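You operate a simulated robot arm through the tools that you are given. There is no shell and no other tool. Be economical: measure what you need, move in short steps, check, and stop when the job is done.

Carry out the task below with a simulated robot arm. There is one attempt and no reset: what you move stays moved.

Task
Take the purple slip pad and leave it on top of the small carton on the assembly table.

Only the result counts: the job must be done as asked and must still hold three seconds after the hand-in. Knocking over, shifting, dropping, spilling or breaking anything else fails it.

Robot
A 7-joint arm with a two-finger parallel gripper, fixed in place. Base frame: the origin is at the foot of the arm, x ahead of it, y to its left, z up; the work surface is at about z = 0. Units: mm, degrees, N and s.
With the tool pointing down near the work surface it reaches from about 240 to 620 mm from the base axis. Its first joint turns from -66.0 to 66.0 degrees. Payload 2.6 kg.
Tool frame: the origin (TCP) lies between the finger pads and is the grasp point; the fingertips stand 30 mm ahead of it; z points along the fingers, y is the line along which they close. The gripper opens to 94 mm. The fingers are 28 mm wide and 10 mm thick; the gripper's body (50 by 96 mm) begins 55 mm behind the TCP.
Orientation is that of the tool frame in the base frame, as [roll, pitch, yaw] about the fixed x, y, z axes, in that order (R = Rz(yaw) Ry(pitch) Rx(roll)). With the fingers straight down and closing along the base's y, the tool's x points along the base's -x, its y along +y and its z along -z.

Tools
- The arm moves only by the tool drive_tool. Its argument "moves" is a list of rows, each a list of 2 entries, a list of its own where there are three numbers: the shift along the base's x, y, z in mm, then the turn about the base's z in degrees. In form: [[[x, y, z], spin], ...]. A call has 1 to 20 rows; each row is the pose to reach, as a shift and turn from the pose commanded when the call began. "grip" is the finger opening in mm, from 0 to 94, set as the call begins (left out, the last holds). Each row takes 0.2 s and may step no farther than 50 mm and 8.6 degrees from the row before; otherwise, or with a gripper value out of range, the whole call is refused. Where a pose cannot be reached the arm comes as near as it can. A force on the tool above 40 N (or 10 N above the force at the start of the call, whichever is more), or a blocked arm, ends the call early, and 0.2 s more pass. The fingers move at their own pace (about 72 mm/s each) and stop on an object; they squeeze with about 33 N. The grip force told is the motor's: it shows also when the fingers shut on nothing. Time passes only in rows, and 0.2 s behind the last, so rows that repeat a pose let the fingers close. The reply holds the time, the measured pose of the TCP, the force on the tool along the base axes, the opening and the grip force, in the units named above and with some noise, and new pictures: "views" is both (left out), scene, wrist or none.
- Cameras (640 x 400 px; columns grow to the right, rows downward): "scene" is fixed at [-0.1, 410.1, 586.1]; the picture's right is [-0.95, -0.33, 0.00], its down [-0.12, 0.36, -0.93] and it looks along [0.30, -0.88, -0.38] (base axes); focal length 350 px, centre (320, 200). "wrist" rides on the gripper at [76, 14, -103] in the tool frame; the picture's right is [-0.18, 0.98, 0.00], its down [-0.75, -0.14, -0.64] and it looks along [-0.63, -0.12, 0.77] (tool axes); focal length 243 px, centre (320, 200). There is no depth. A picture from a camera that has moved, and an enlarged one, comes with that camera's place and axes in the base frame and with its lens. The place of the scene camera against the robot may be out by one fixed shift of up to 12 mm in any direction.
- zoom(camera, box): a new picture of the part [left, top, right, bottom] of that camera's present view, enlarged. No time passes.
- finish_job(): hands the job in; it is judged then, once.

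Work in short steps. Places have to be worked out from the pictures, the camera data and where the tool is seen: move nearer, look again, correct. Check each grasp and each placing, and mend what went wrong. You have 90 turns and 170 pictures in all, those below and enlarged ones among them. Open the gripper and draw the arm clear of the work before you hand the job in, unless the task says otherwise; then end with one line.

The tools are called after "Request:" by a JSON object that holds its "fn" and its "kwargs". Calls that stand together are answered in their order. drive_tool: Moves the arm, as the interface text tells. Its arguments: {"type":"object","properties":{"moves":{"type":"array"},"grip":{"type":"number"},"views":{"type":"string","enum":["both","scene","wrist","none"]}},"required":["moves"]} The other tools are called the same way: zoom (camera, box) takes an enlarged picture of a part of a camera's view; finish_job () hands the job in.

At the start:

```text
t: 0.0
eef_pos: [324.0, -160.0, 362.3]
tool_rot: [-180.0, 0.0, 179.9]
contact_force: [0.2, -0.7, -0.1]
opening: 94.2
finger_force: 0.1
```

scene: 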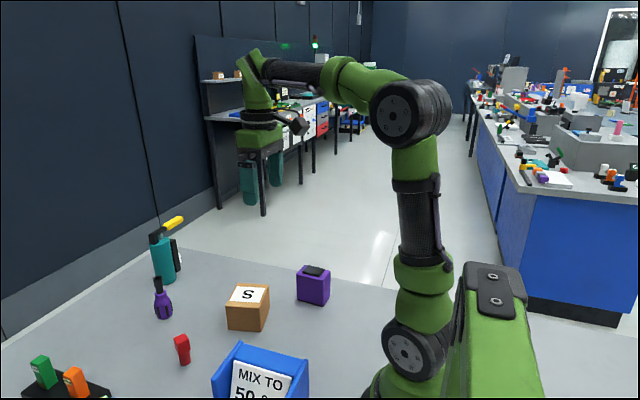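
wrist: 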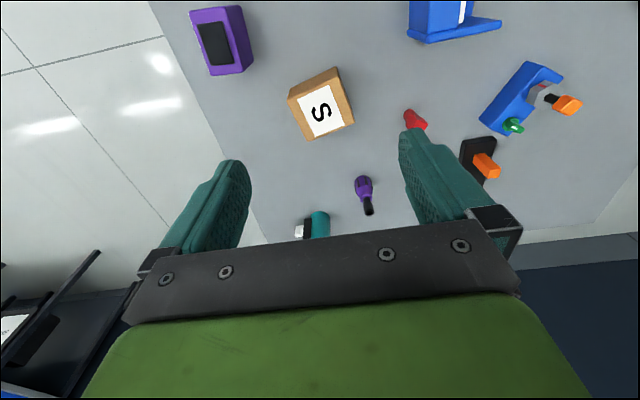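

The purple block with a dark top looks like the slip pad, and the box marked "S" looks like the small carton. I'll enlarge both views to check.

Request:
{"fn": "zoom", "kwargs": {"camera": "scene", "box": [130, 210, 370, 400]}}

Request:
{"fn": "zoom", "kwargs": {"camera": "wrist", "box": [160, 0, 600, 250]}}

```text
2.11 times, centred on (250, 305) of scene
camera zoom: at [-0.1, 410.1, 586.1], right [-0.95, -0.33, 0.0], down [-0.12, 0.36, -0.93], along [0.3, -0.88, -0.38], focal length 736 px, centre (467, -21)
```

zoom: 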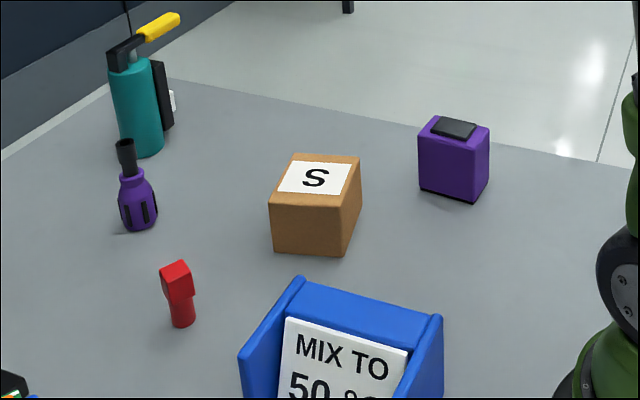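

```text
1.45 times, centred on (380, 125) of wrist
camera zoom: at [247.2, -145.9, 464.5], right [0.18, 0.98, 0.0], down [0.75, -0.14, 0.64], along [0.63, -0.12, -0.77], focal length 353 px, centre (233, 309)
```

zoom: 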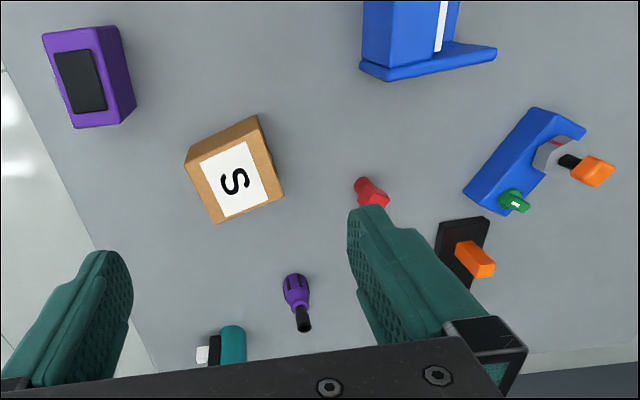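

The purple block's top is near (268, -297, ~80) and the carton's top is near (390, -173, ~70). I'll move over the block, staying high, for a better look.

Request:
{"fn": "drive_tool", "kwargs": {"moves": [[[-14, -34, -8], 0], [[-28, -68, -16], 0], [[-42, -102, -24], 0], [[-56, -137, -32], 0], [[-56, -137, -32], 0]], "grip": 94}}

```text
t: 1.2
eef_pos: [267.7, -297.6, 329.8]
tool_rot: [-180.0, 0.0, -180.0]
contact_force: [0.4, 0.4, 0.4]
opening: 94.2
finger_force: 0.0
camera wrist: at [190.1, -284.3, 432.1], right [0.18, 0.98, 0.0], down [0.75, -0.14, 0.64], along [0.63, -0.12, -0.77], focal length 243 px, centre (320, 200)
```

scene: 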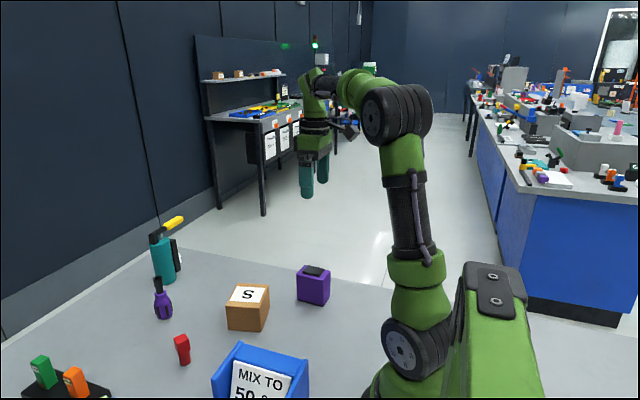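
wrist: 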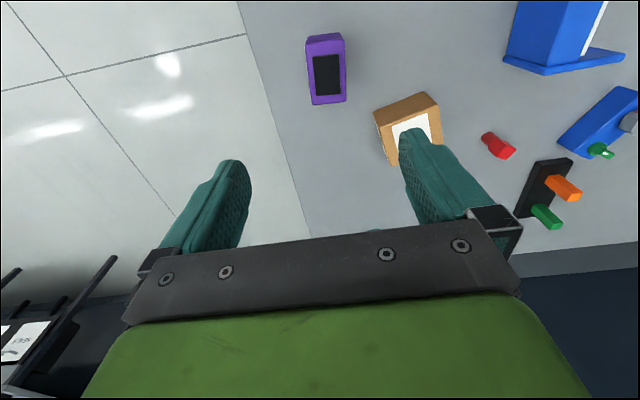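

Request:
{"fn": "zoom", "kwargs": {"camera": "wrist", "box": [270, 10, 462, 130]}}

```text
3.33 times, centred on (366, 70) of wrist
camera zoom: at [190.1, -284.3, 432.1], right [0.18, 0.98, 0.0], down [0.75, -0.14, 0.64], along [0.63, -0.12, -0.77], focal length 809 px, centre (167, 633)
```

zoom: 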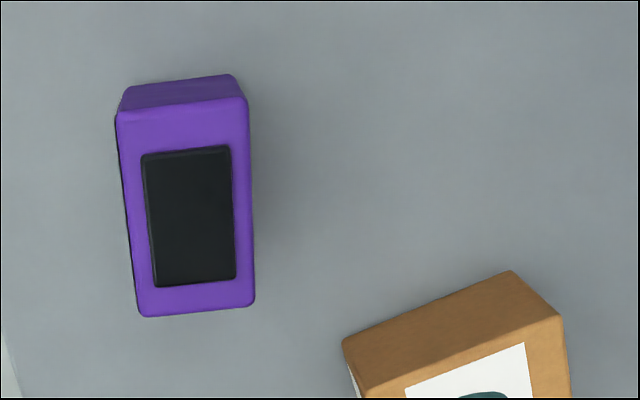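

The block is about 73 by 48 by 78 mm, centred near (270, -291), with its long side turned about -5° from x. Before I pick it up, I'll get a closer look at the carton's top and orientation.

Request:
{"fn": "drive_tool", "kwargs": {"moves": [[[7, 35, -15], 0], [[14, 70, -30], 0], [[20, 105, -45], 0], [[20, 125, -70], 0], [[20, 125, -70], 0]], "views": "wrist"}}

Request:
{"fn": "zoom", "kwargs": {"camera": "wrist", "box": [224, 50, 416, 170]}}

```text
t: 2.4
eef_pos: [288.7, -172.6, 260.0]
tool_rot: [180.0, 0.0, 180.0]
contact_force: [0.3, -0.1, 0.5]
opening: 94.1
finger_force: 0.0
camera wrist: at [211.2, -158.0, 362.1], right [0.18, 0.98, 0.0], down [0.75, -0.14, 0.64], along [0.63, -0.12, -0.77], focal length 243 px, centre (320, 200)
```

wrist: 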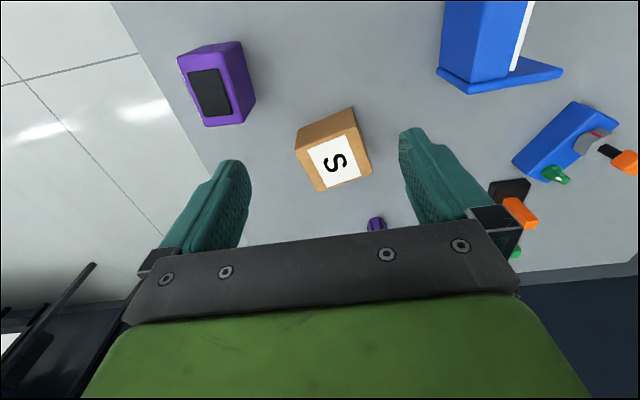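

```text
3.33 times, centred on (320, 110) of wrist
camera zoom: at [211.2, -158.0, 362.1], right [0.18, 0.98, 0.0], down [0.75, -0.14, 0.64], along [0.63, -0.12, -0.77], focal length 809 px, centre (320, 500)
```

zoom: 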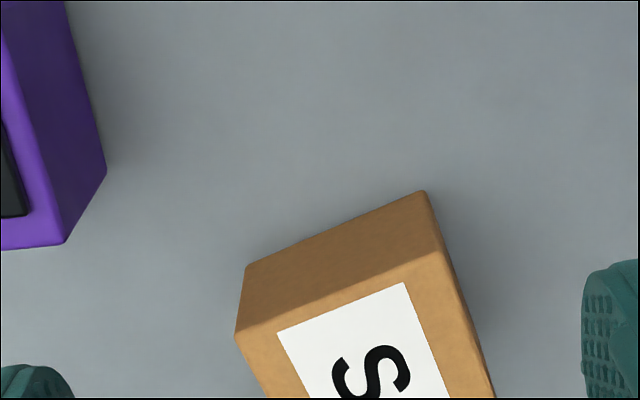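

I need the rest of the carton's top in the frame.

Request:
{"fn": "zoom", "kwargs": {"camera": "wrist", "box": [240, 95, 432, 215]}}

```text
3.33 times, centred on (336, 155) of wrist
camera zoom: at [211.2, -158.0, 362.1], right [0.18, 0.98, 0.0], down [0.75, -0.14, 0.64], along [0.63, -0.12, -0.77], focal length 809 px, centre (267, 350)
```

zoom: 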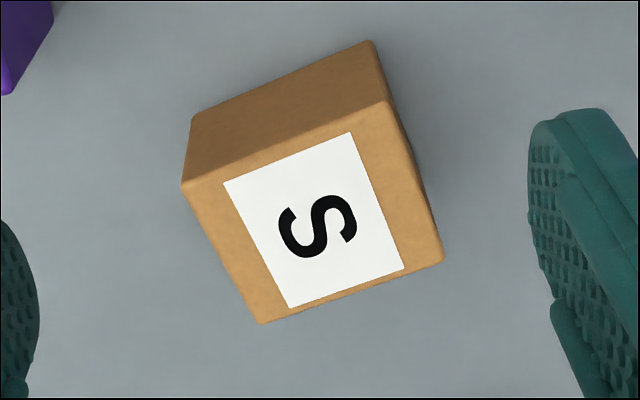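

The carton is about 79 by 87 by 65 mm, centred near (390, -171) and turned about +13°. I'll go above the block with the tool turned -5° and stop with the fingertips above its top.

Request:
{"fn": "drive_tool", "kwargs": {"moves": [[[-6, -40, 0], -2], [[-12, -80, 0], -4], [[-18, -119, 0], -5], [[-18, -119, -45], -5], [[-18, -119, -90], -5], [[-18, -119, -120], -5], [[-18, -119, -120], -5]]}}

```text
t: 4.0
eef_pos: [270.0, -290.7, 140.0]
tool_rot: [-179.9, 0.0, 174.9]
contact_force: [-0.4, -0.1, 0.5]
opening: 94.2
finger_force: 0.1
camera wrist: at [195.2, -270.6, 242.0], right [0.27, 0.96, 0.0], down [0.74, -0.21, 0.64], along [0.62, -0.17, -0.77], focal length 243 px, centre (320, 200)
```

scene: 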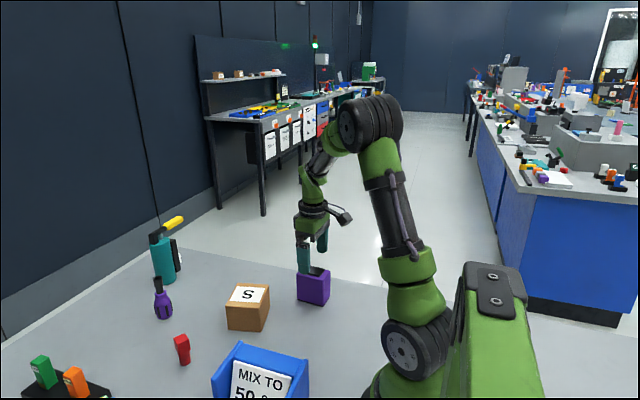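
wrist: 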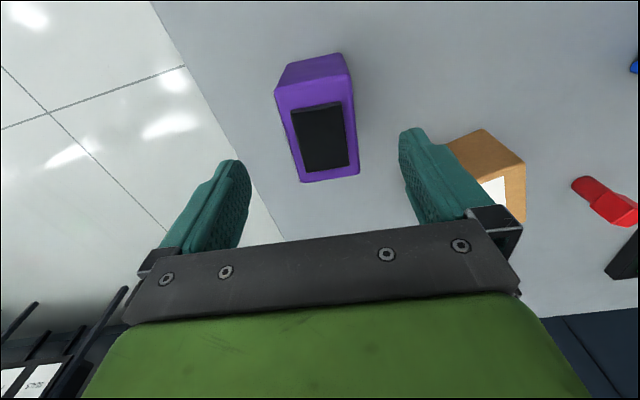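

The fingers look centred either side of the block. I'll enlarge this view to check the block's centre and height.

Request:
{"fn": "zoom", "kwargs": {"camera": "wrist", "box": [224, 70, 416, 190]}}

```text
3.33 times, centred on (320, 130) of wrist
camera zoom: at [195.2, -270.6, 242.0], right [0.27, 0.96, 0.0], down [0.74, -0.21, 0.64], along [0.62, -0.17, -0.77], focal length 809 px, centre (320, 433)
```

zoom: 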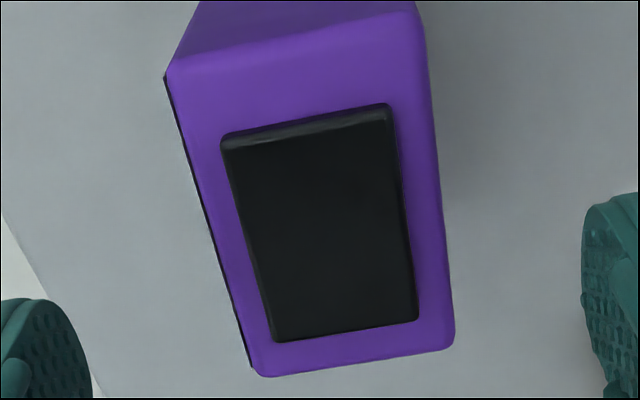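

The block checks out at about (272, -290) and -4.5°, so the alignment is good. I'll go down to z≈45 with the gripper still open.

Request:
{"fn": "drive_tool", "kwargs": {"moves": [[[1, 0, -25], 0], [[1, 0, -50], 0], [[1, 0, -75], 0], [[1, 0, -95], 0], [[1, 0, -95], 0]]}}

```text
t: 5.2
eef_pos: [270.1, -290.9, 44.0]
tool_rot: [179.9, 0.0, 174.9]
contact_force: [1.0, -0.8, -0.8]
opening: 93.9
finger_force: 0.1
camera wrist: at [195.6, -269.8, 146.9], right [0.27, 0.96, 0.0], down [0.74, -0.21, 0.64], along [0.62, -0.17, -0.77], focal length 243 px, centre (320, 200)
```

scene: 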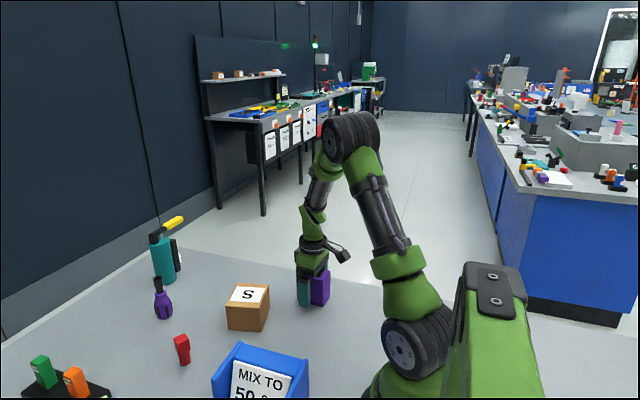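
wrist: 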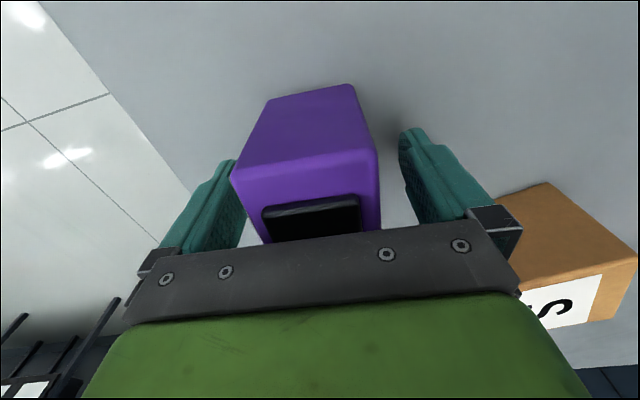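

The fingers straddle the block without touching it, so I'll close on it.

Request:
{"fn": "drive_tool", "kwargs": {"moves": [[[0, 0, 0], 0], [[0, 0, 0], 0], [[0, 0, 0], 0], [[0, 0, 0], 0]], "grip": 20, "views": "wrist"}}

```text
t: 6.2
eef_pos: [270.8, -291.3, 44.7]
tool_rot: [-179.9, 0.1, 175.0]
contact_force: [1.2, 1.4, -0.2]
opening: 54.2
finger_force: 33.2
camera wrist: at [195.7, -269.9, 147.1], right [0.27, 0.96, 0.0], down [0.74, -0.21, 0.64], along [0.62, -0.17, -0.77], focal length 243 px, centre (320, 200)
```

wrist: 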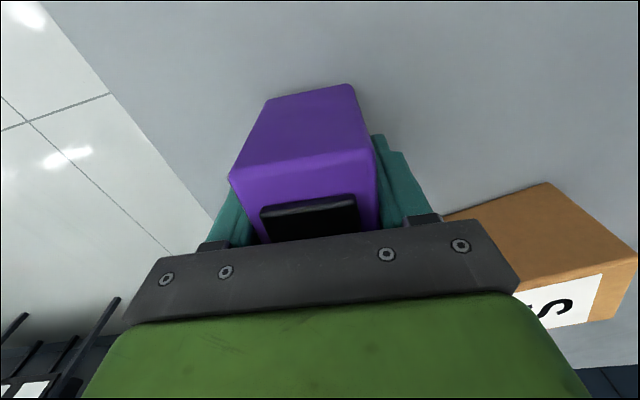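

The fingers stopped on the block at 54 mm with a 33 N grip. I'll lift a little to test for slip.

Request:
{"fn": "drive_tool", "kwargs": {"moves": [[[0, 0, 4], 0], [[0, 0, 10], 0], [[0, 0, 20], 0], [[0, 0, 20], 0], [[0, 0, 20], 0]]}}

```text
t: 7.4
eef_pos: [271.8, -291.7, 64.5]
tool_rot: [-179.9, 0.2, 175.0]
contact_force: [-1.1, -1.4, 3.5]
opening: 54.2
finger_force: 33.5
camera wrist: at [195.9, -270.5, 167.6], right [0.27, 0.96, 0.0], down [0.74, -0.21, 0.64], along [0.62, -0.17, -0.77], focal length 243 px, centre (320, 200)
```

scene: 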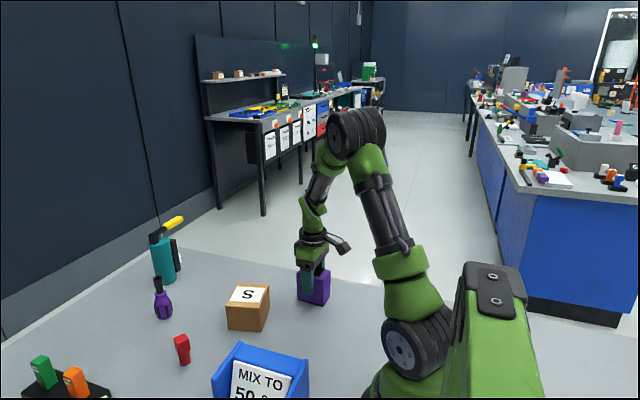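
wrist: 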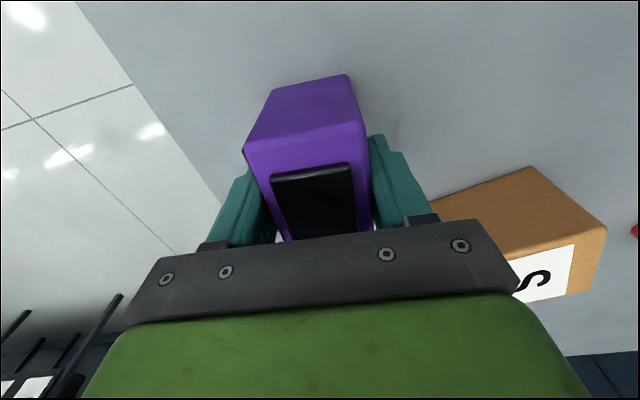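

The block stayed on the table while the fingers slid up its sides, so these two faces are slippery. I'll open, rise clear and look at the faces more carefully.

Request:
{"fn": "drive_tool", "kwargs": {"moves": [[[0, 0, 20], 0], [[0, 0, 20], 0], [[0, 0, 20], 0], [[0, 0, 60], 0], [[0, 0, 105], 0], [[0, 0, 105], 0]], "grip": 94, "views": "wrist"}}

Request:
{"fn": "zoom", "kwargs": {"camera": "scene", "box": [272, 250, 352, 310]}}

Request:
{"fn": "zoom", "kwargs": {"camera": "wrist", "box": [224, 50, 416, 190]}}

```text
t: 8.8
eef_pos: [271.3, -289.5, 169.6]
tool_rot: [-180.0, 0.0, 175.0]
contact_force: [-0.1, -0.2, 0.0]
opening: 93.9
finger_force: 0.0
camera wrist: at [196.0, -269.2, 272.6], right [0.27, 0.96, 0.0], down [0.74, -0.21, 0.64], along [0.62, -0.17, -0.77], focal length 243 px, centre (320, 200)
```

wrist: 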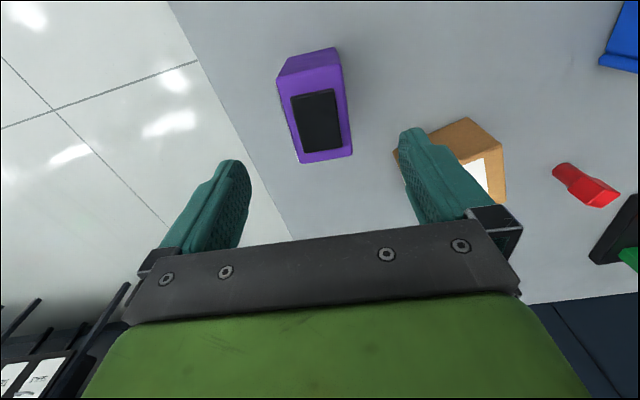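

```text
6.67 times, centred on (312, 280) of scene
camera zoom: at [-0.1, 410.1, 586.1], right [-0.95, -0.33, 0.0], down [-0.12, 0.36, -0.93], along [0.3, -0.88, -0.38], focal length 2331 px, centre (373, -333)
```

zoom: 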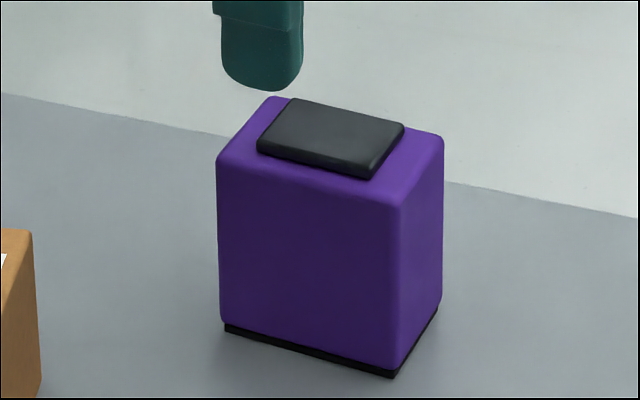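

```text
2.86 times, centred on (320, 120) of wrist
camera zoom: at [196.0, -269.2, 272.6], right [0.27, 0.96, 0.0], down [0.74, -0.21, 0.64], along [0.62, -0.17, -0.77], focal length 693 px, centre (320, 429)
```

zoom: 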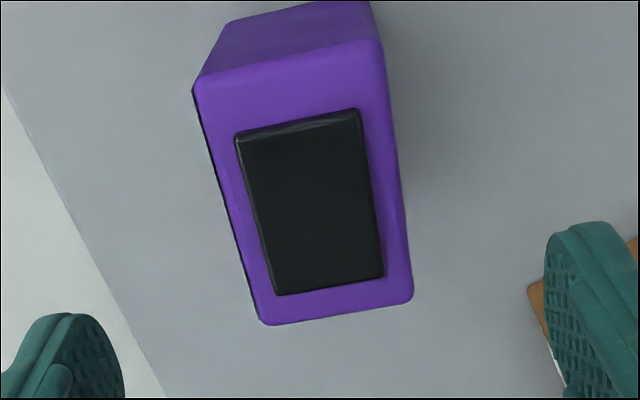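

There's a black plate on the -y face, a black slab on top and a black base. Next I'll turn the tool 90°, so I can see the -y side and line up a grip across the x faces (~75 mm).

Request:
{"fn": "drive_tool", "kwargs": {"moves": [[[0, 0, 0], 8], [[0, 0, 0], 16], [[0, 0, 0], 24], [[0, 0, 0], 32], [[0, 0, 0], 40], [[0, 0, 0], 48], [[0, 0, 0], 56], [[0, 0, 0], 64], [[0, 0, 0], 72], [[0, 0, 0], 80], [[0, 0, 0], 88], [[0, 0, 0], 90], [[0, 0, 0], 90]]}}

Request:
{"fn": "zoom", "kwargs": {"camera": "wrist", "box": [224, 40, 416, 180]}}

```text
t: 11.6
eef_pos: [271.2, -292.0, 169.5]
tool_rot: [-180.0, 0.0, -94.9]
contact_force: [0.8, -0.5, -0.4]
opening: 94.2
finger_force: 0.1
camera wrist: at [249.5, -365.6, 272.5], right [-0.96, 0.27, 0.0], down [0.21, 0.74, 0.64], along [0.17, 0.62, -0.77], focal length 243 px, centre (320, 200)
```

scene: 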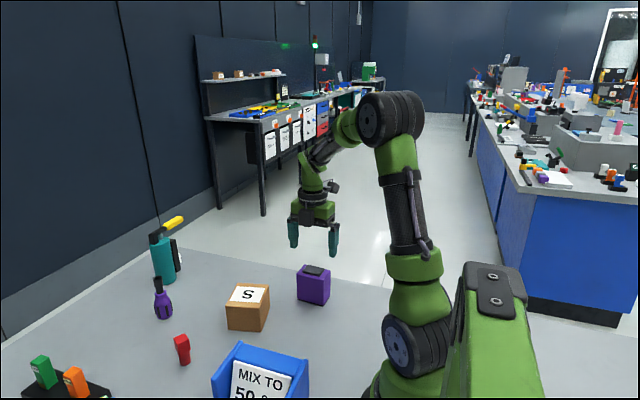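
wrist: 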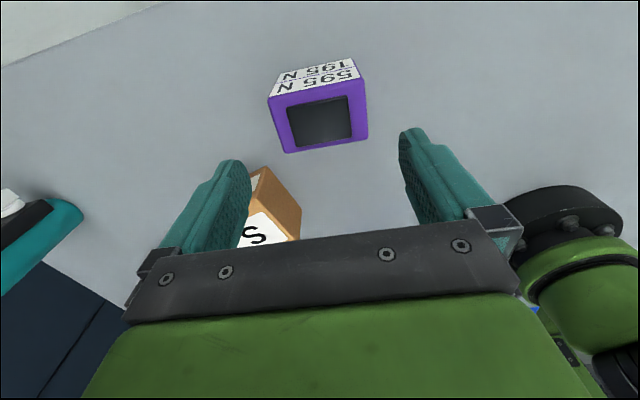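

```text
2.86 times, centred on (320, 110) of wrist
camera zoom: at [249.5, -365.6, 272.5], right [-0.96, 0.27, 0.0], down [0.21, 0.74, 0.64], along [0.17, 0.62, -0.77], focal length 693 px, centre (320, 457)
```

zoom: 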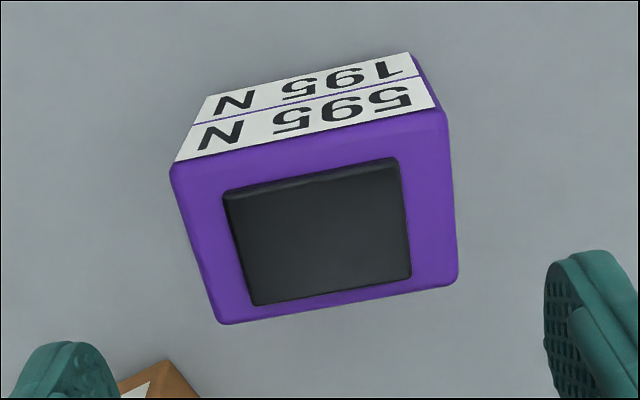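

There's a printed label on the -y face, so I'll read it up close.

Request:
{"fn": "zoom", "kwargs": {"camera": "wrist", "box": [260, 50, 380, 125]}}

```text
5.33 times, centred on (320, 88) of wrist
camera zoom: at [249.5, -365.6, 272.5], right [-0.96, 0.27, 0.0], down [0.21, 0.74, 0.64], along [0.17, 0.62, -0.77], focal length 1294 px, centre (320, 800)
```

zoom: 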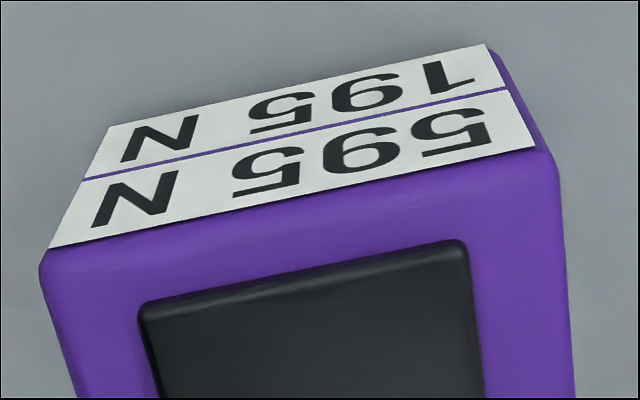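

The label reads as force figures, which doesn't change the plan. Measured across x, the block is about 77 mm wide and centred near (271, -289), so it fits inside 94 mm. I'll come down until the fingertips are level with its top and check clearance.

Request:
{"fn": "drive_tool", "kwargs": {"moves": [[[0, 2, -30], 0], [[0, 2, -55], 0], [[0, 2, -62], 0], [[0, 2, -62], 0]]}}

Request:
{"fn": "zoom", "kwargs": {"camera": "scene", "box": [272, 230, 368, 310]}}

```text
t: 12.6
eef_pos: [271.5, -290.1, 107.0]
tool_rot: [180.0, 0.0, -95.1]
contact_force: [-0.2, -0.7, 0.0]
opening: 94.1
finger_force: 0.1
camera wrist: at [249.9, -363.5, 209.8], right [-0.96, 0.27, 0.0], down [0.21, 0.74, 0.64], along [0.17, 0.62, -0.77], focal length 243 px, centre (320, 200)
```

scene: 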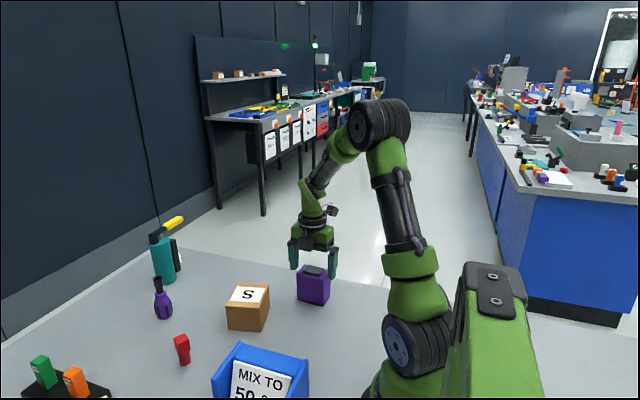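
wrist: 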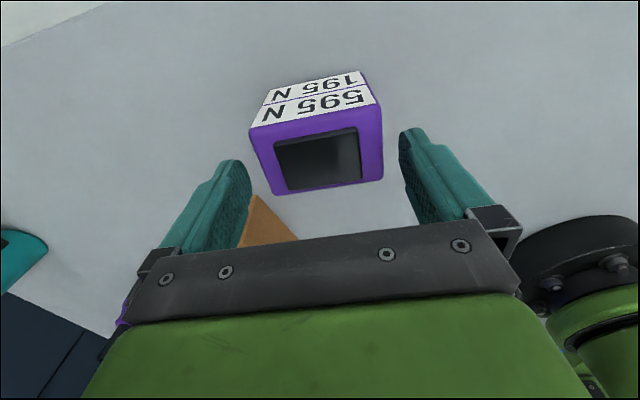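

```text
5.00 times, centred on (320, 270) of scene
camera zoom: at [-0.1, 410.1, 586.1], right [-0.95, -0.33, 0.0], down [-0.12, 0.36, -0.93], along [0.3, -0.88, -0.38], focal length 1748 px, centre (320, -150)
```

zoom: 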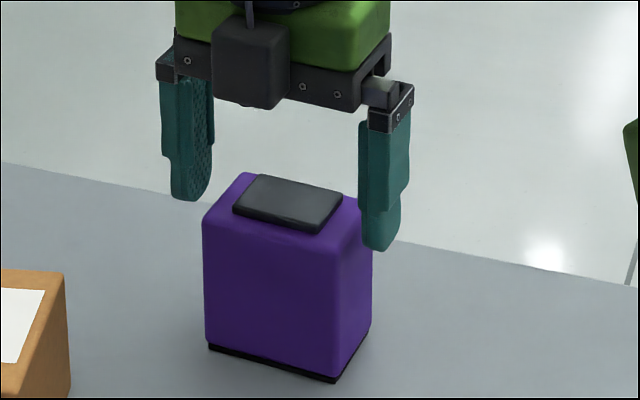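

The computed centre is about (271, -288), so the clearance is even on both sides. I'll go down slowly to z≈42.

Request:
{"fn": "drive_tool", "kwargs": {"moves": [[[0, 2, -10], 0], [[0, 2, -20], 0], [[0, 2, -35], 0], [[0, 2, -50], 0], [[0, 2, -65], 0], [[0, 2, -65], 0]]}}

```text
t: 14.0
eef_pos: [271.6, -287.6, 42.3]
tool_rot: [-180.0, 0.0, -95.1]
contact_force: [0.5, -0.2, 0.3]
opening: 94.2
finger_force: 0.1
camera wrist: at [249.7, -361.7, 144.7], right [-0.96, 0.27, 0.0], down [0.21, 0.74, 0.64], along [0.17, 0.62, -0.77], focal length 243 px, centre (320, 200)
```

scene: 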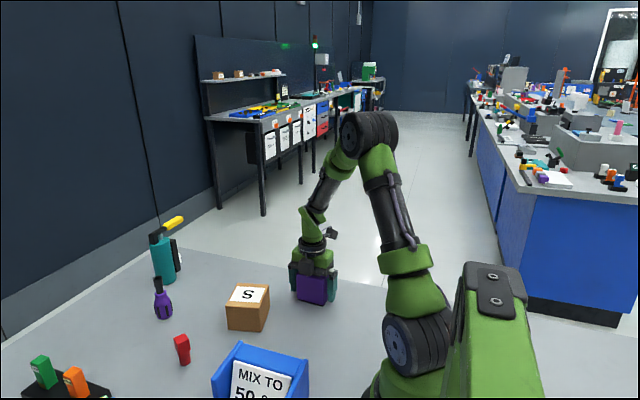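
wrist: 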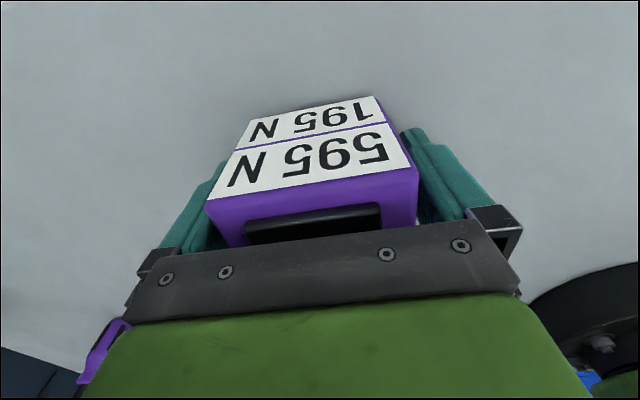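

The fingers straddle the x faces cleanly. I'll close and let the grip settle.

Request:
{"fn": "drive_tool", "kwargs": {"moves": [[[0, 0, 0], 0], [[0, 0, 0], 0], [[0, 0, 0], 0], [[0, 0, 0], 0]], "grip": 40, "views": "none"}}

Request:
{"fn": "drive_tool", "kwargs": {"moves": [[[0, 0, 2], 0], [[0, 0, 4], 0], [[0, 0, 7], 0], [[0, 0, 10], 0]]}}

Request:
{"fn": "zoom", "kwargs": {"camera": "scene", "box": [272, 240, 368, 320]}}

```text
t: 15.0
eef_pos: [271.6, -287.2, 42.1]
tool_rot: [-180.0, 0.0, -95.0]
contact_force: [-0.1, -1.1, 0.7]
opening: 80.1
finger_force: 33.5
```

```text
t: 16.0
eef_pos: [270.9, -286.2, 52.8]
tool_rot: [-180.0, 0.0, -95.1]
contact_force: [-0.2, -0.6, -3.6]
opening: 79.8
finger_force: 33.2
camera wrist: at [249.5, -361.5, 155.4], right [-0.96, 0.27, 0.0], down [0.21, 0.74, 0.64], along [0.17, 0.62, -0.77], focal length 243 px, centre (320, 200)
```

scene: 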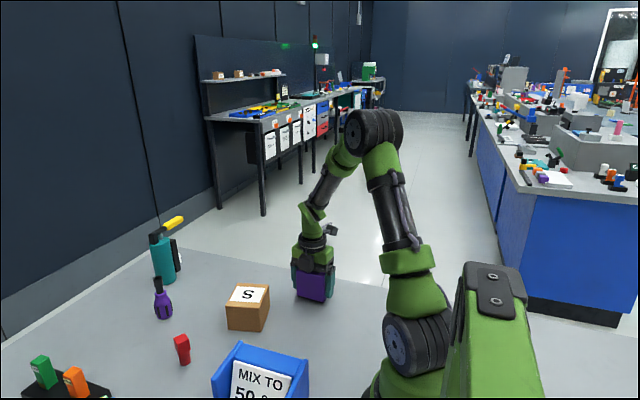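
wrist: 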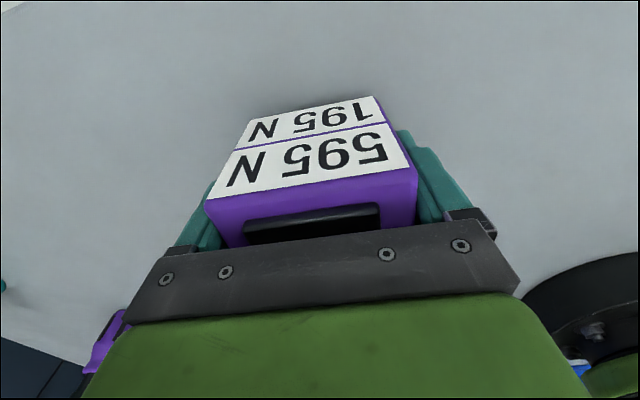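

```text
5.00 times, centred on (320, 280) of scene
camera zoom: at [-0.1, 410.1, 586.1], right [-0.95, -0.33, 0.0], down [-0.12, 0.36, -0.93], along [0.3, -0.88, -0.38], focal length 1748 px, centre (320, -200)
```

zoom: 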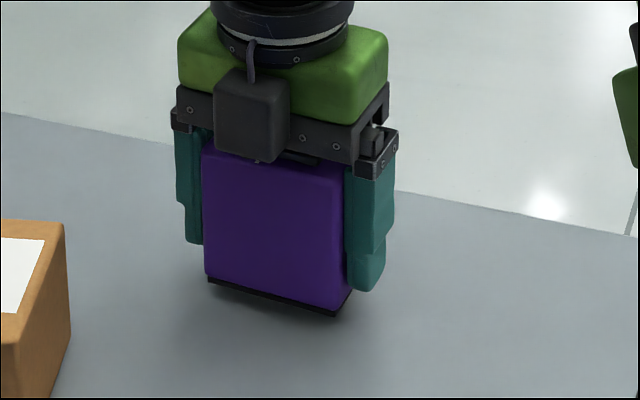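

The lift is holding: the wrist view is unchanged and the load is about 4 N. I'll raise it to clear the carton and check again for slip.

Request:
{"fn": "drive_tool", "kwargs": {"moves": [[[0, 0, 15], 0], [[0, 0, 35], 0], [[0, 0, 55], 0], [[0, 0, 75], 0], [[0, 0, 95], 0], [[0, 0, 98], 0], [[0, 0, 98], 0]]}}

```text
t: 17.6
eef_pos: [270.4, -289.0, 150.2]
tool_rot: [180.0, 0.0, -95.1]
contact_force: [-0.3, -0.1, -2.1]
opening: 80.4
finger_force: 32.2
camera wrist: at [249.5, -361.9, 253.6], right [-0.96, 0.27, 0.0], down [0.21, 0.74, 0.64], along [0.17, 0.62, -0.77], focal length 243 px, centre (320, 200)
```

scene: 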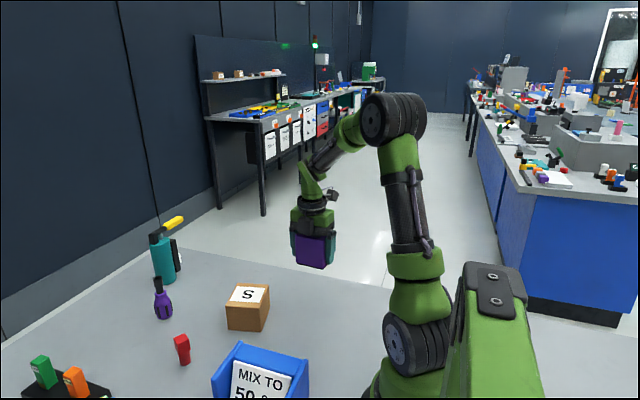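
wrist: 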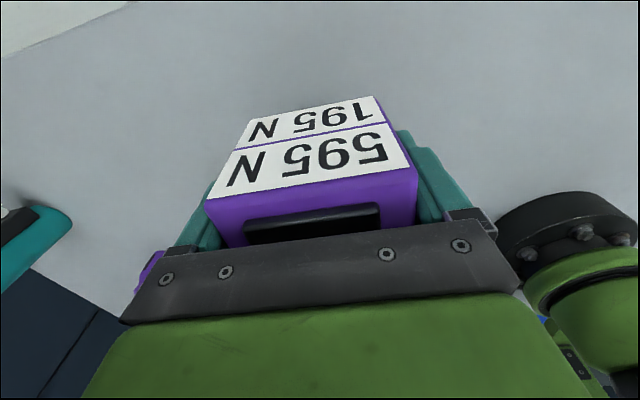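

There's no slip. I'll carry it over the carton, turning +18° so it lines up.

Request:
{"fn": "drive_tool", "kwargs": {"moves": [[[10, 10, 0], 1], [[30, 29, 0], 4], [[55, 54, 0], 8], [[80, 79, 0], 12], [[105, 103, 0], 16], [[119, 117, 0], 18], [[119, 117, 0], 18]]}}

Request:
{"fn": "zoom", "kwargs": {"camera": "scene", "box": [192, 230, 312, 340]}}

```text
t: 19.2
eef_pos: [389.5, -169.9, 150.5]
tool_rot: [180.0, 0.0, -77.1]
contact_force: [0.5, 0.6, -3.3]
opening: 80.1
finger_force: 32.9
camera wrist: at [392.0, -247.2, 253.6], right [-1.0, -0.04, 0.0], down [-0.03, 0.77, 0.64], along [-0.03, 0.64, -0.77], focal length 243 px, centre (320, 200)
```

scene: 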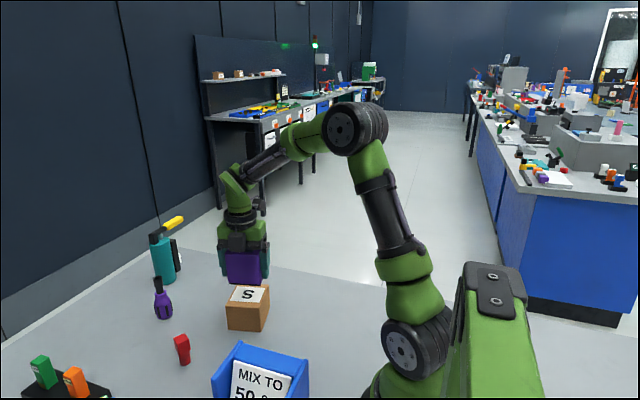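
wrist: 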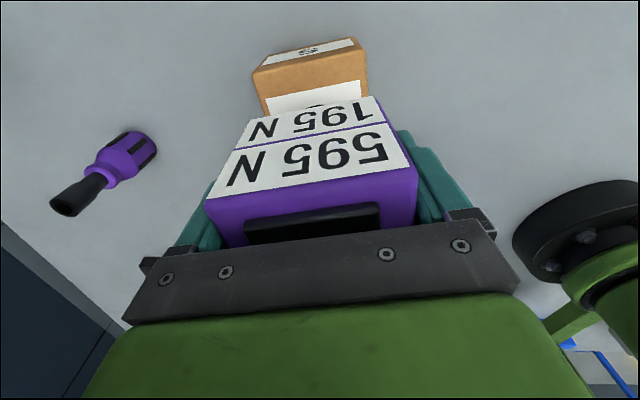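

```text
3.64 times, centred on (252, 285) of scene
camera zoom: at [-0.1, 410.1, 586.1], right [-0.95, -0.33, 0.0], down [-0.12, 0.36, -0.93], along [0.3, -0.88, -0.38], focal length 1271 px, centre (567, -109)
```

zoom: 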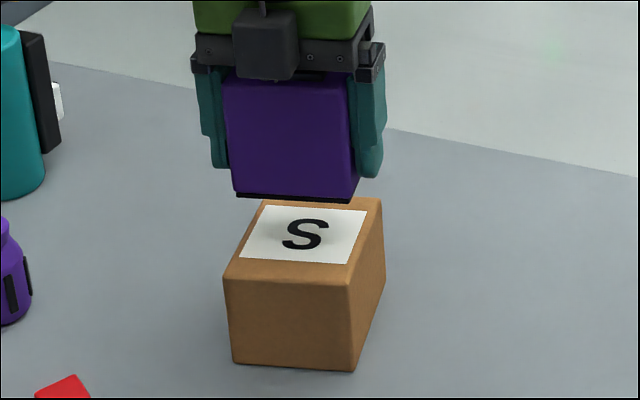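

The carton's -y side also carries a label, so I'll look at that before putting anything on it.

Request:
{"fn": "zoom", "kwargs": {"camera": "wrist", "box": [240, 30, 384, 120]}}

```text
4.44 times, centred on (312, 75) of wrist
camera zoom: at [392.0, -247.2, 253.6], right [-1.0, -0.04, 0.0], down [-0.03, 0.77, 0.64], along [-0.03, 0.64, -0.77], focal length 1078 px, centre (356, 756)
```

zoom: 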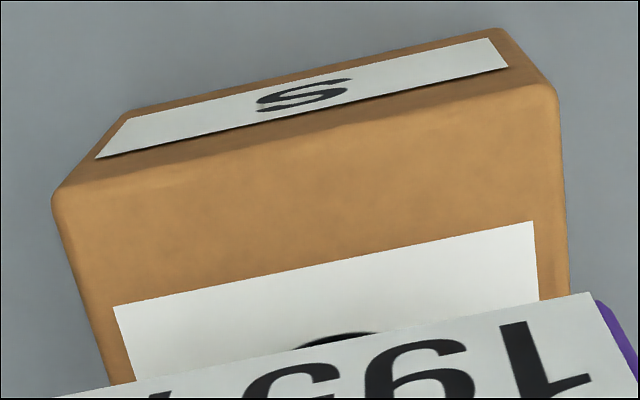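

It's only another S label, and the corners confirm the carton's position. I'll lower it to just above contact.

Request:
{"fn": "drive_tool", "kwargs": {"moves": [[[1, 0, -15], 0], [[1, 0, -28], 0], [[1, 0, -36], 0], [[1, 0, -36], 0]]}}

Request:
{"fn": "zoom", "kwargs": {"camera": "scene", "box": [192, 230, 312, 340]}}

```text
t: 20.2
eef_pos: [391.1, -170.6, 114.4]
tool_rot: [180.0, 0.1, -77.1]
contact_force: [0.1, 0.5, -3.4]
opening: 79.9
finger_force: 32.9
camera wrist: at [393.5, -247.5, 216.9], right [-1.0, -0.04, 0.0], down [-0.03, 0.77, 0.64], along [-0.03, 0.64, -0.77], focal length 243 px, centre (320, 200)
```

scene: 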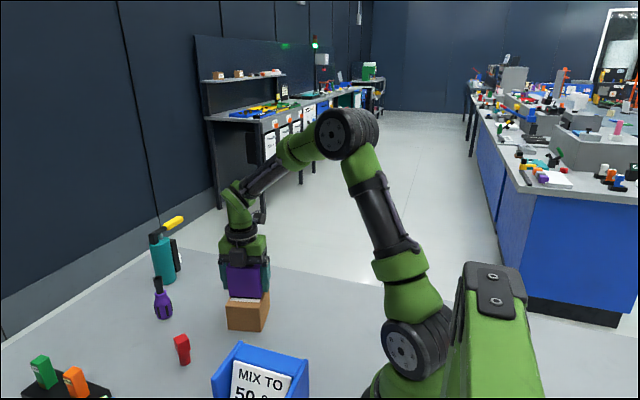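
wrist: 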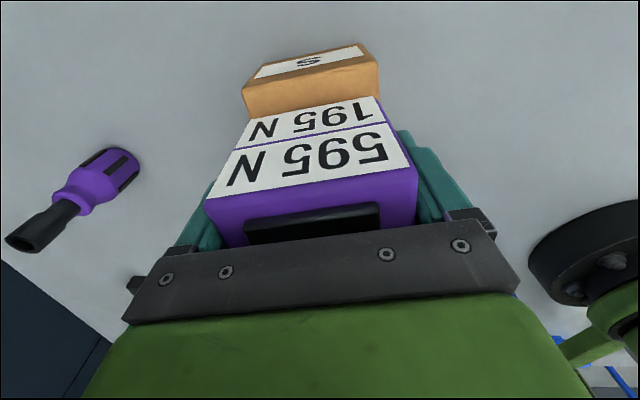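

```text
3.64 times, centred on (252, 285) of scene
camera zoom: at [-0.1, 410.1, 586.1], right [-0.95, -0.33, 0.0], down [-0.12, 0.36, -0.93], along [0.3, -0.88, -0.38], focal length 1271 px, centre (567, -109)
```

zoom: 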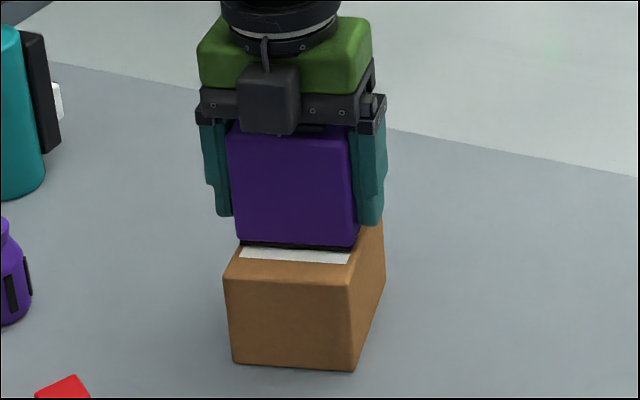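

It's a few mm above the carton and well centred. I'll lower it in small steps and watch for the load to drop.

Request:
{"fn": "drive_tool", "kwargs": {"moves": [[[0, 0, -1], 0], [[0, 0, -2], 0], [[0, 0, -3], 0], [[0, 0, -4], 0], [[0, 0, -4], 0]], "views": "none"}}

```text
t: 21.4
eef_pos: [391.0, -170.3, 111.7]
tool_rot: [-179.9, 0.0, -77.1]
contact_force: [-8.2, 3.9, 21.4]
opening: 80.3
finger_force: 32.8
```

Contact came at about z≈112 with a 21 N push. I'll back off about 1.5 mm to ease it before releasing.

Request:
{"fn": "drive_tool", "kwargs": {"moves": [[[0, 0, 0.8], 0], [[0, 0, 1.3], 0], [[0, 0, 1.3], 0]]}}

Request:
{"fn": "zoom", "kwargs": {"camera": "scene", "box": [192, 230, 312, 340]}}

```text
t: 22.2
eef_pos: [390.6, -170.8, 112.8]
tool_rot: [-180.0, 0.0, -77.0]
contact_force: [0.1, 0.8, 8.5]
opening: 80.2
finger_force: 33.3
camera wrist: at [393.7, -247.9, 214.8], right [-1.0, -0.04, 0.0], down [-0.03, 0.77, 0.64], along [-0.03, 0.64, -0.77], focal length 243 px, centre (320, 200)
```

scene: 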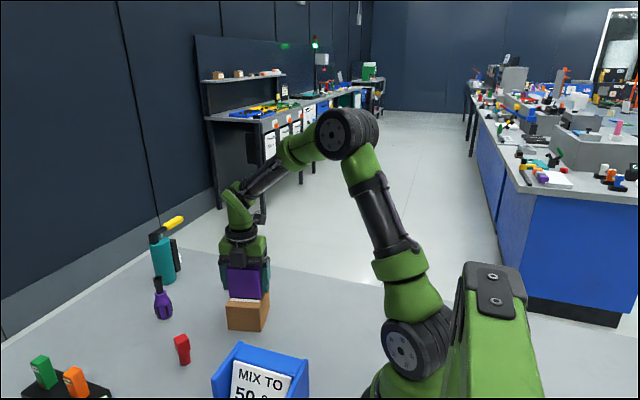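
wrist: 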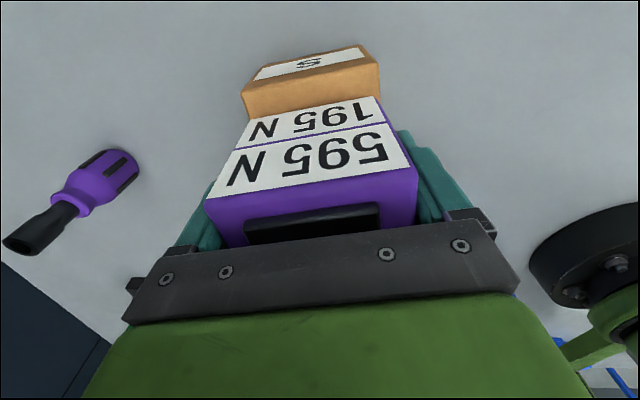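

```text
3.64 times, centred on (252, 285) of scene
camera zoom: at [-0.1, 410.1, 586.1], right [-0.95, -0.33, 0.0], down [-0.12, 0.36, -0.93], along [0.3, -0.88, -0.38], focal length 1271 px, centre (567, -109)
```

zoom: 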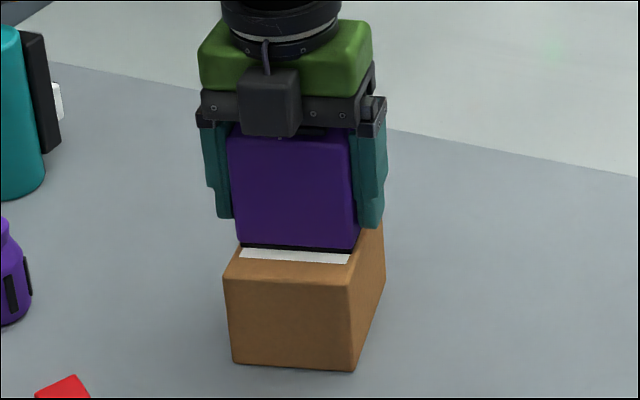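

It's resting on the carton with a light push. I'll open the fingers here.

Request:
{"fn": "drive_tool", "kwargs": {"moves": [[[0, 0, 0.4], 0], [[0, 0, 0.4], 0], [[0, 0, 0.4], 0]], "grip": 94}}

```text
t: 23.0
eef_pos: [390.2, -171.2, 112.3]
tool_rot: [-180.0, 0.0, -77.0]
contact_force: [0.1, -0.9, 0.1]
opening: 93.7
finger_force: 0.1
camera wrist: at [393.3, -247.7, 215.1], right [-1.0, -0.04, 0.0], down [-0.03, 0.77, 0.64], along [-0.03, 0.64, -0.77], focal length 243 px, centre (320, 200)
```

scene: 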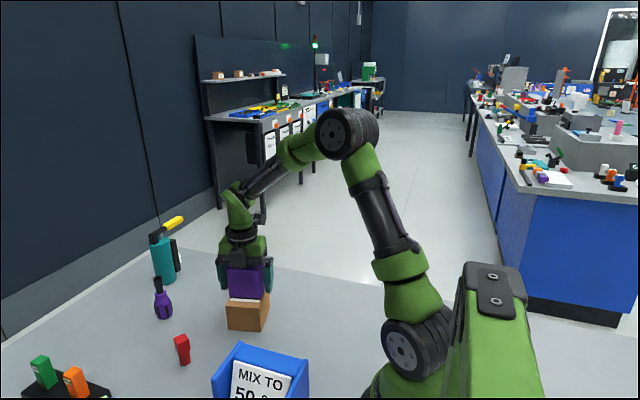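
wrist: 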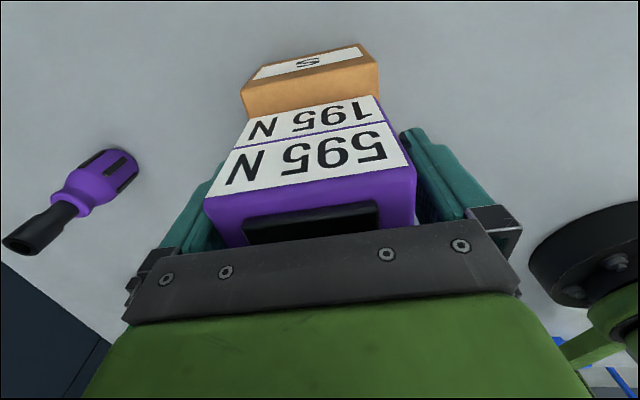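

The block is released and hasn't moved, with clearance on both sides. I'll rise straight up and clear.

Request:
{"fn": "drive_tool", "kwargs": {"moves": [[[0, 0, 15], 0], [[0, 0, 35], 0], [[0, 0, 60], 0], [[0, 0, 90], 0], [[0, 0, 125], 0], [[-30, -30, 150], 0], [[-60, -60, 160], 0], [[-60, -60, 160], 0]]}}

Request:
{"fn": "zoom", "kwargs": {"camera": "scene", "box": [192, 230, 312, 340]}}

```text
t: 24.8
eef_pos: [331.1, -230.1, 274.0]
tool_rot: [-180.0, 0.1, -77.0]
contact_force: [0.2, 0.5, 0.2]
opening: 94.0
finger_force: 0.1
camera wrist: at [333.7, -307.3, 376.2], right [-1.0, -0.04, 0.0], down [-0.03, 0.77, 0.64], along [-0.03, 0.64, -0.77], focal length 243 px, centre (320, 200)
```

scene: 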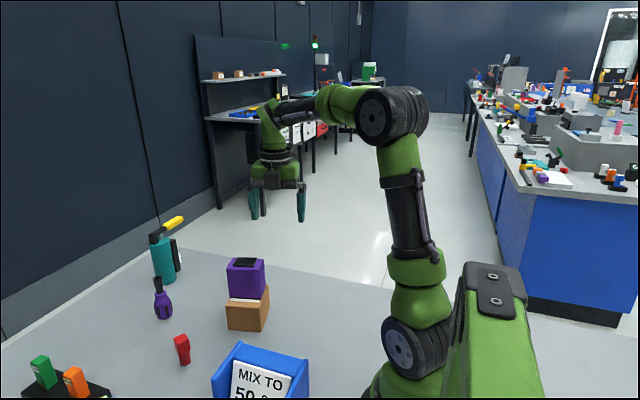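
wrist: 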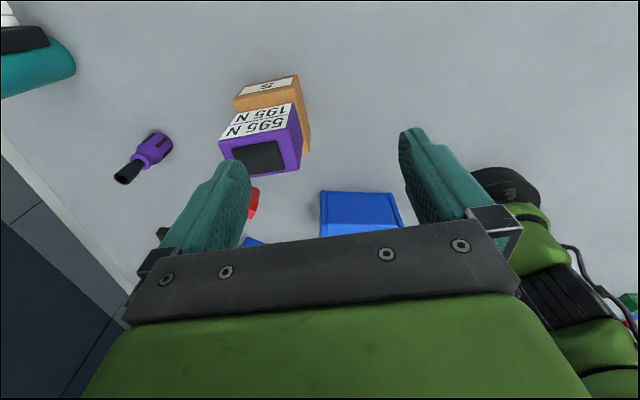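

```text
3.64 times, centred on (252, 285) of scene
camera zoom: at [-0.1, 410.1, 586.1], right [-0.95, -0.33, 0.0], down [-0.12, 0.36, -0.93], along [0.3, -0.88, -0.38], focal length 1271 px, centre (567, -109)
```

zoom: 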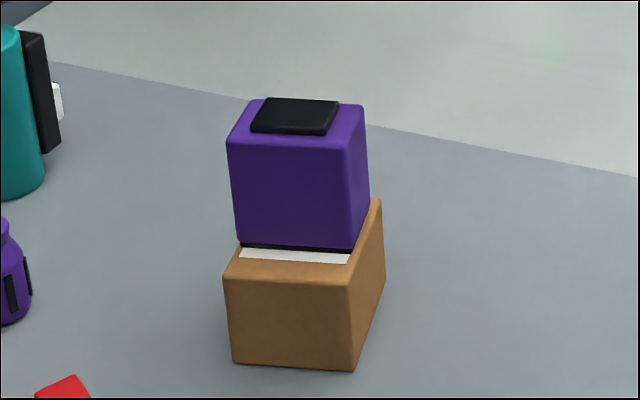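

The pad sits flat and centred on the carton, the carton hasn't moved, and the arm is clear with the gripper open, so I'll hand it in.

Request:
{"fn": "finish_job", "kwargs": {}}

```text
The job is handed in.
```

I left the purple slip pad resting flat and centred on top of the small carton, with the gripper open, the arm clear and nothing else moved; the first grip slipped without lifting it, so I gripped its other two sides.
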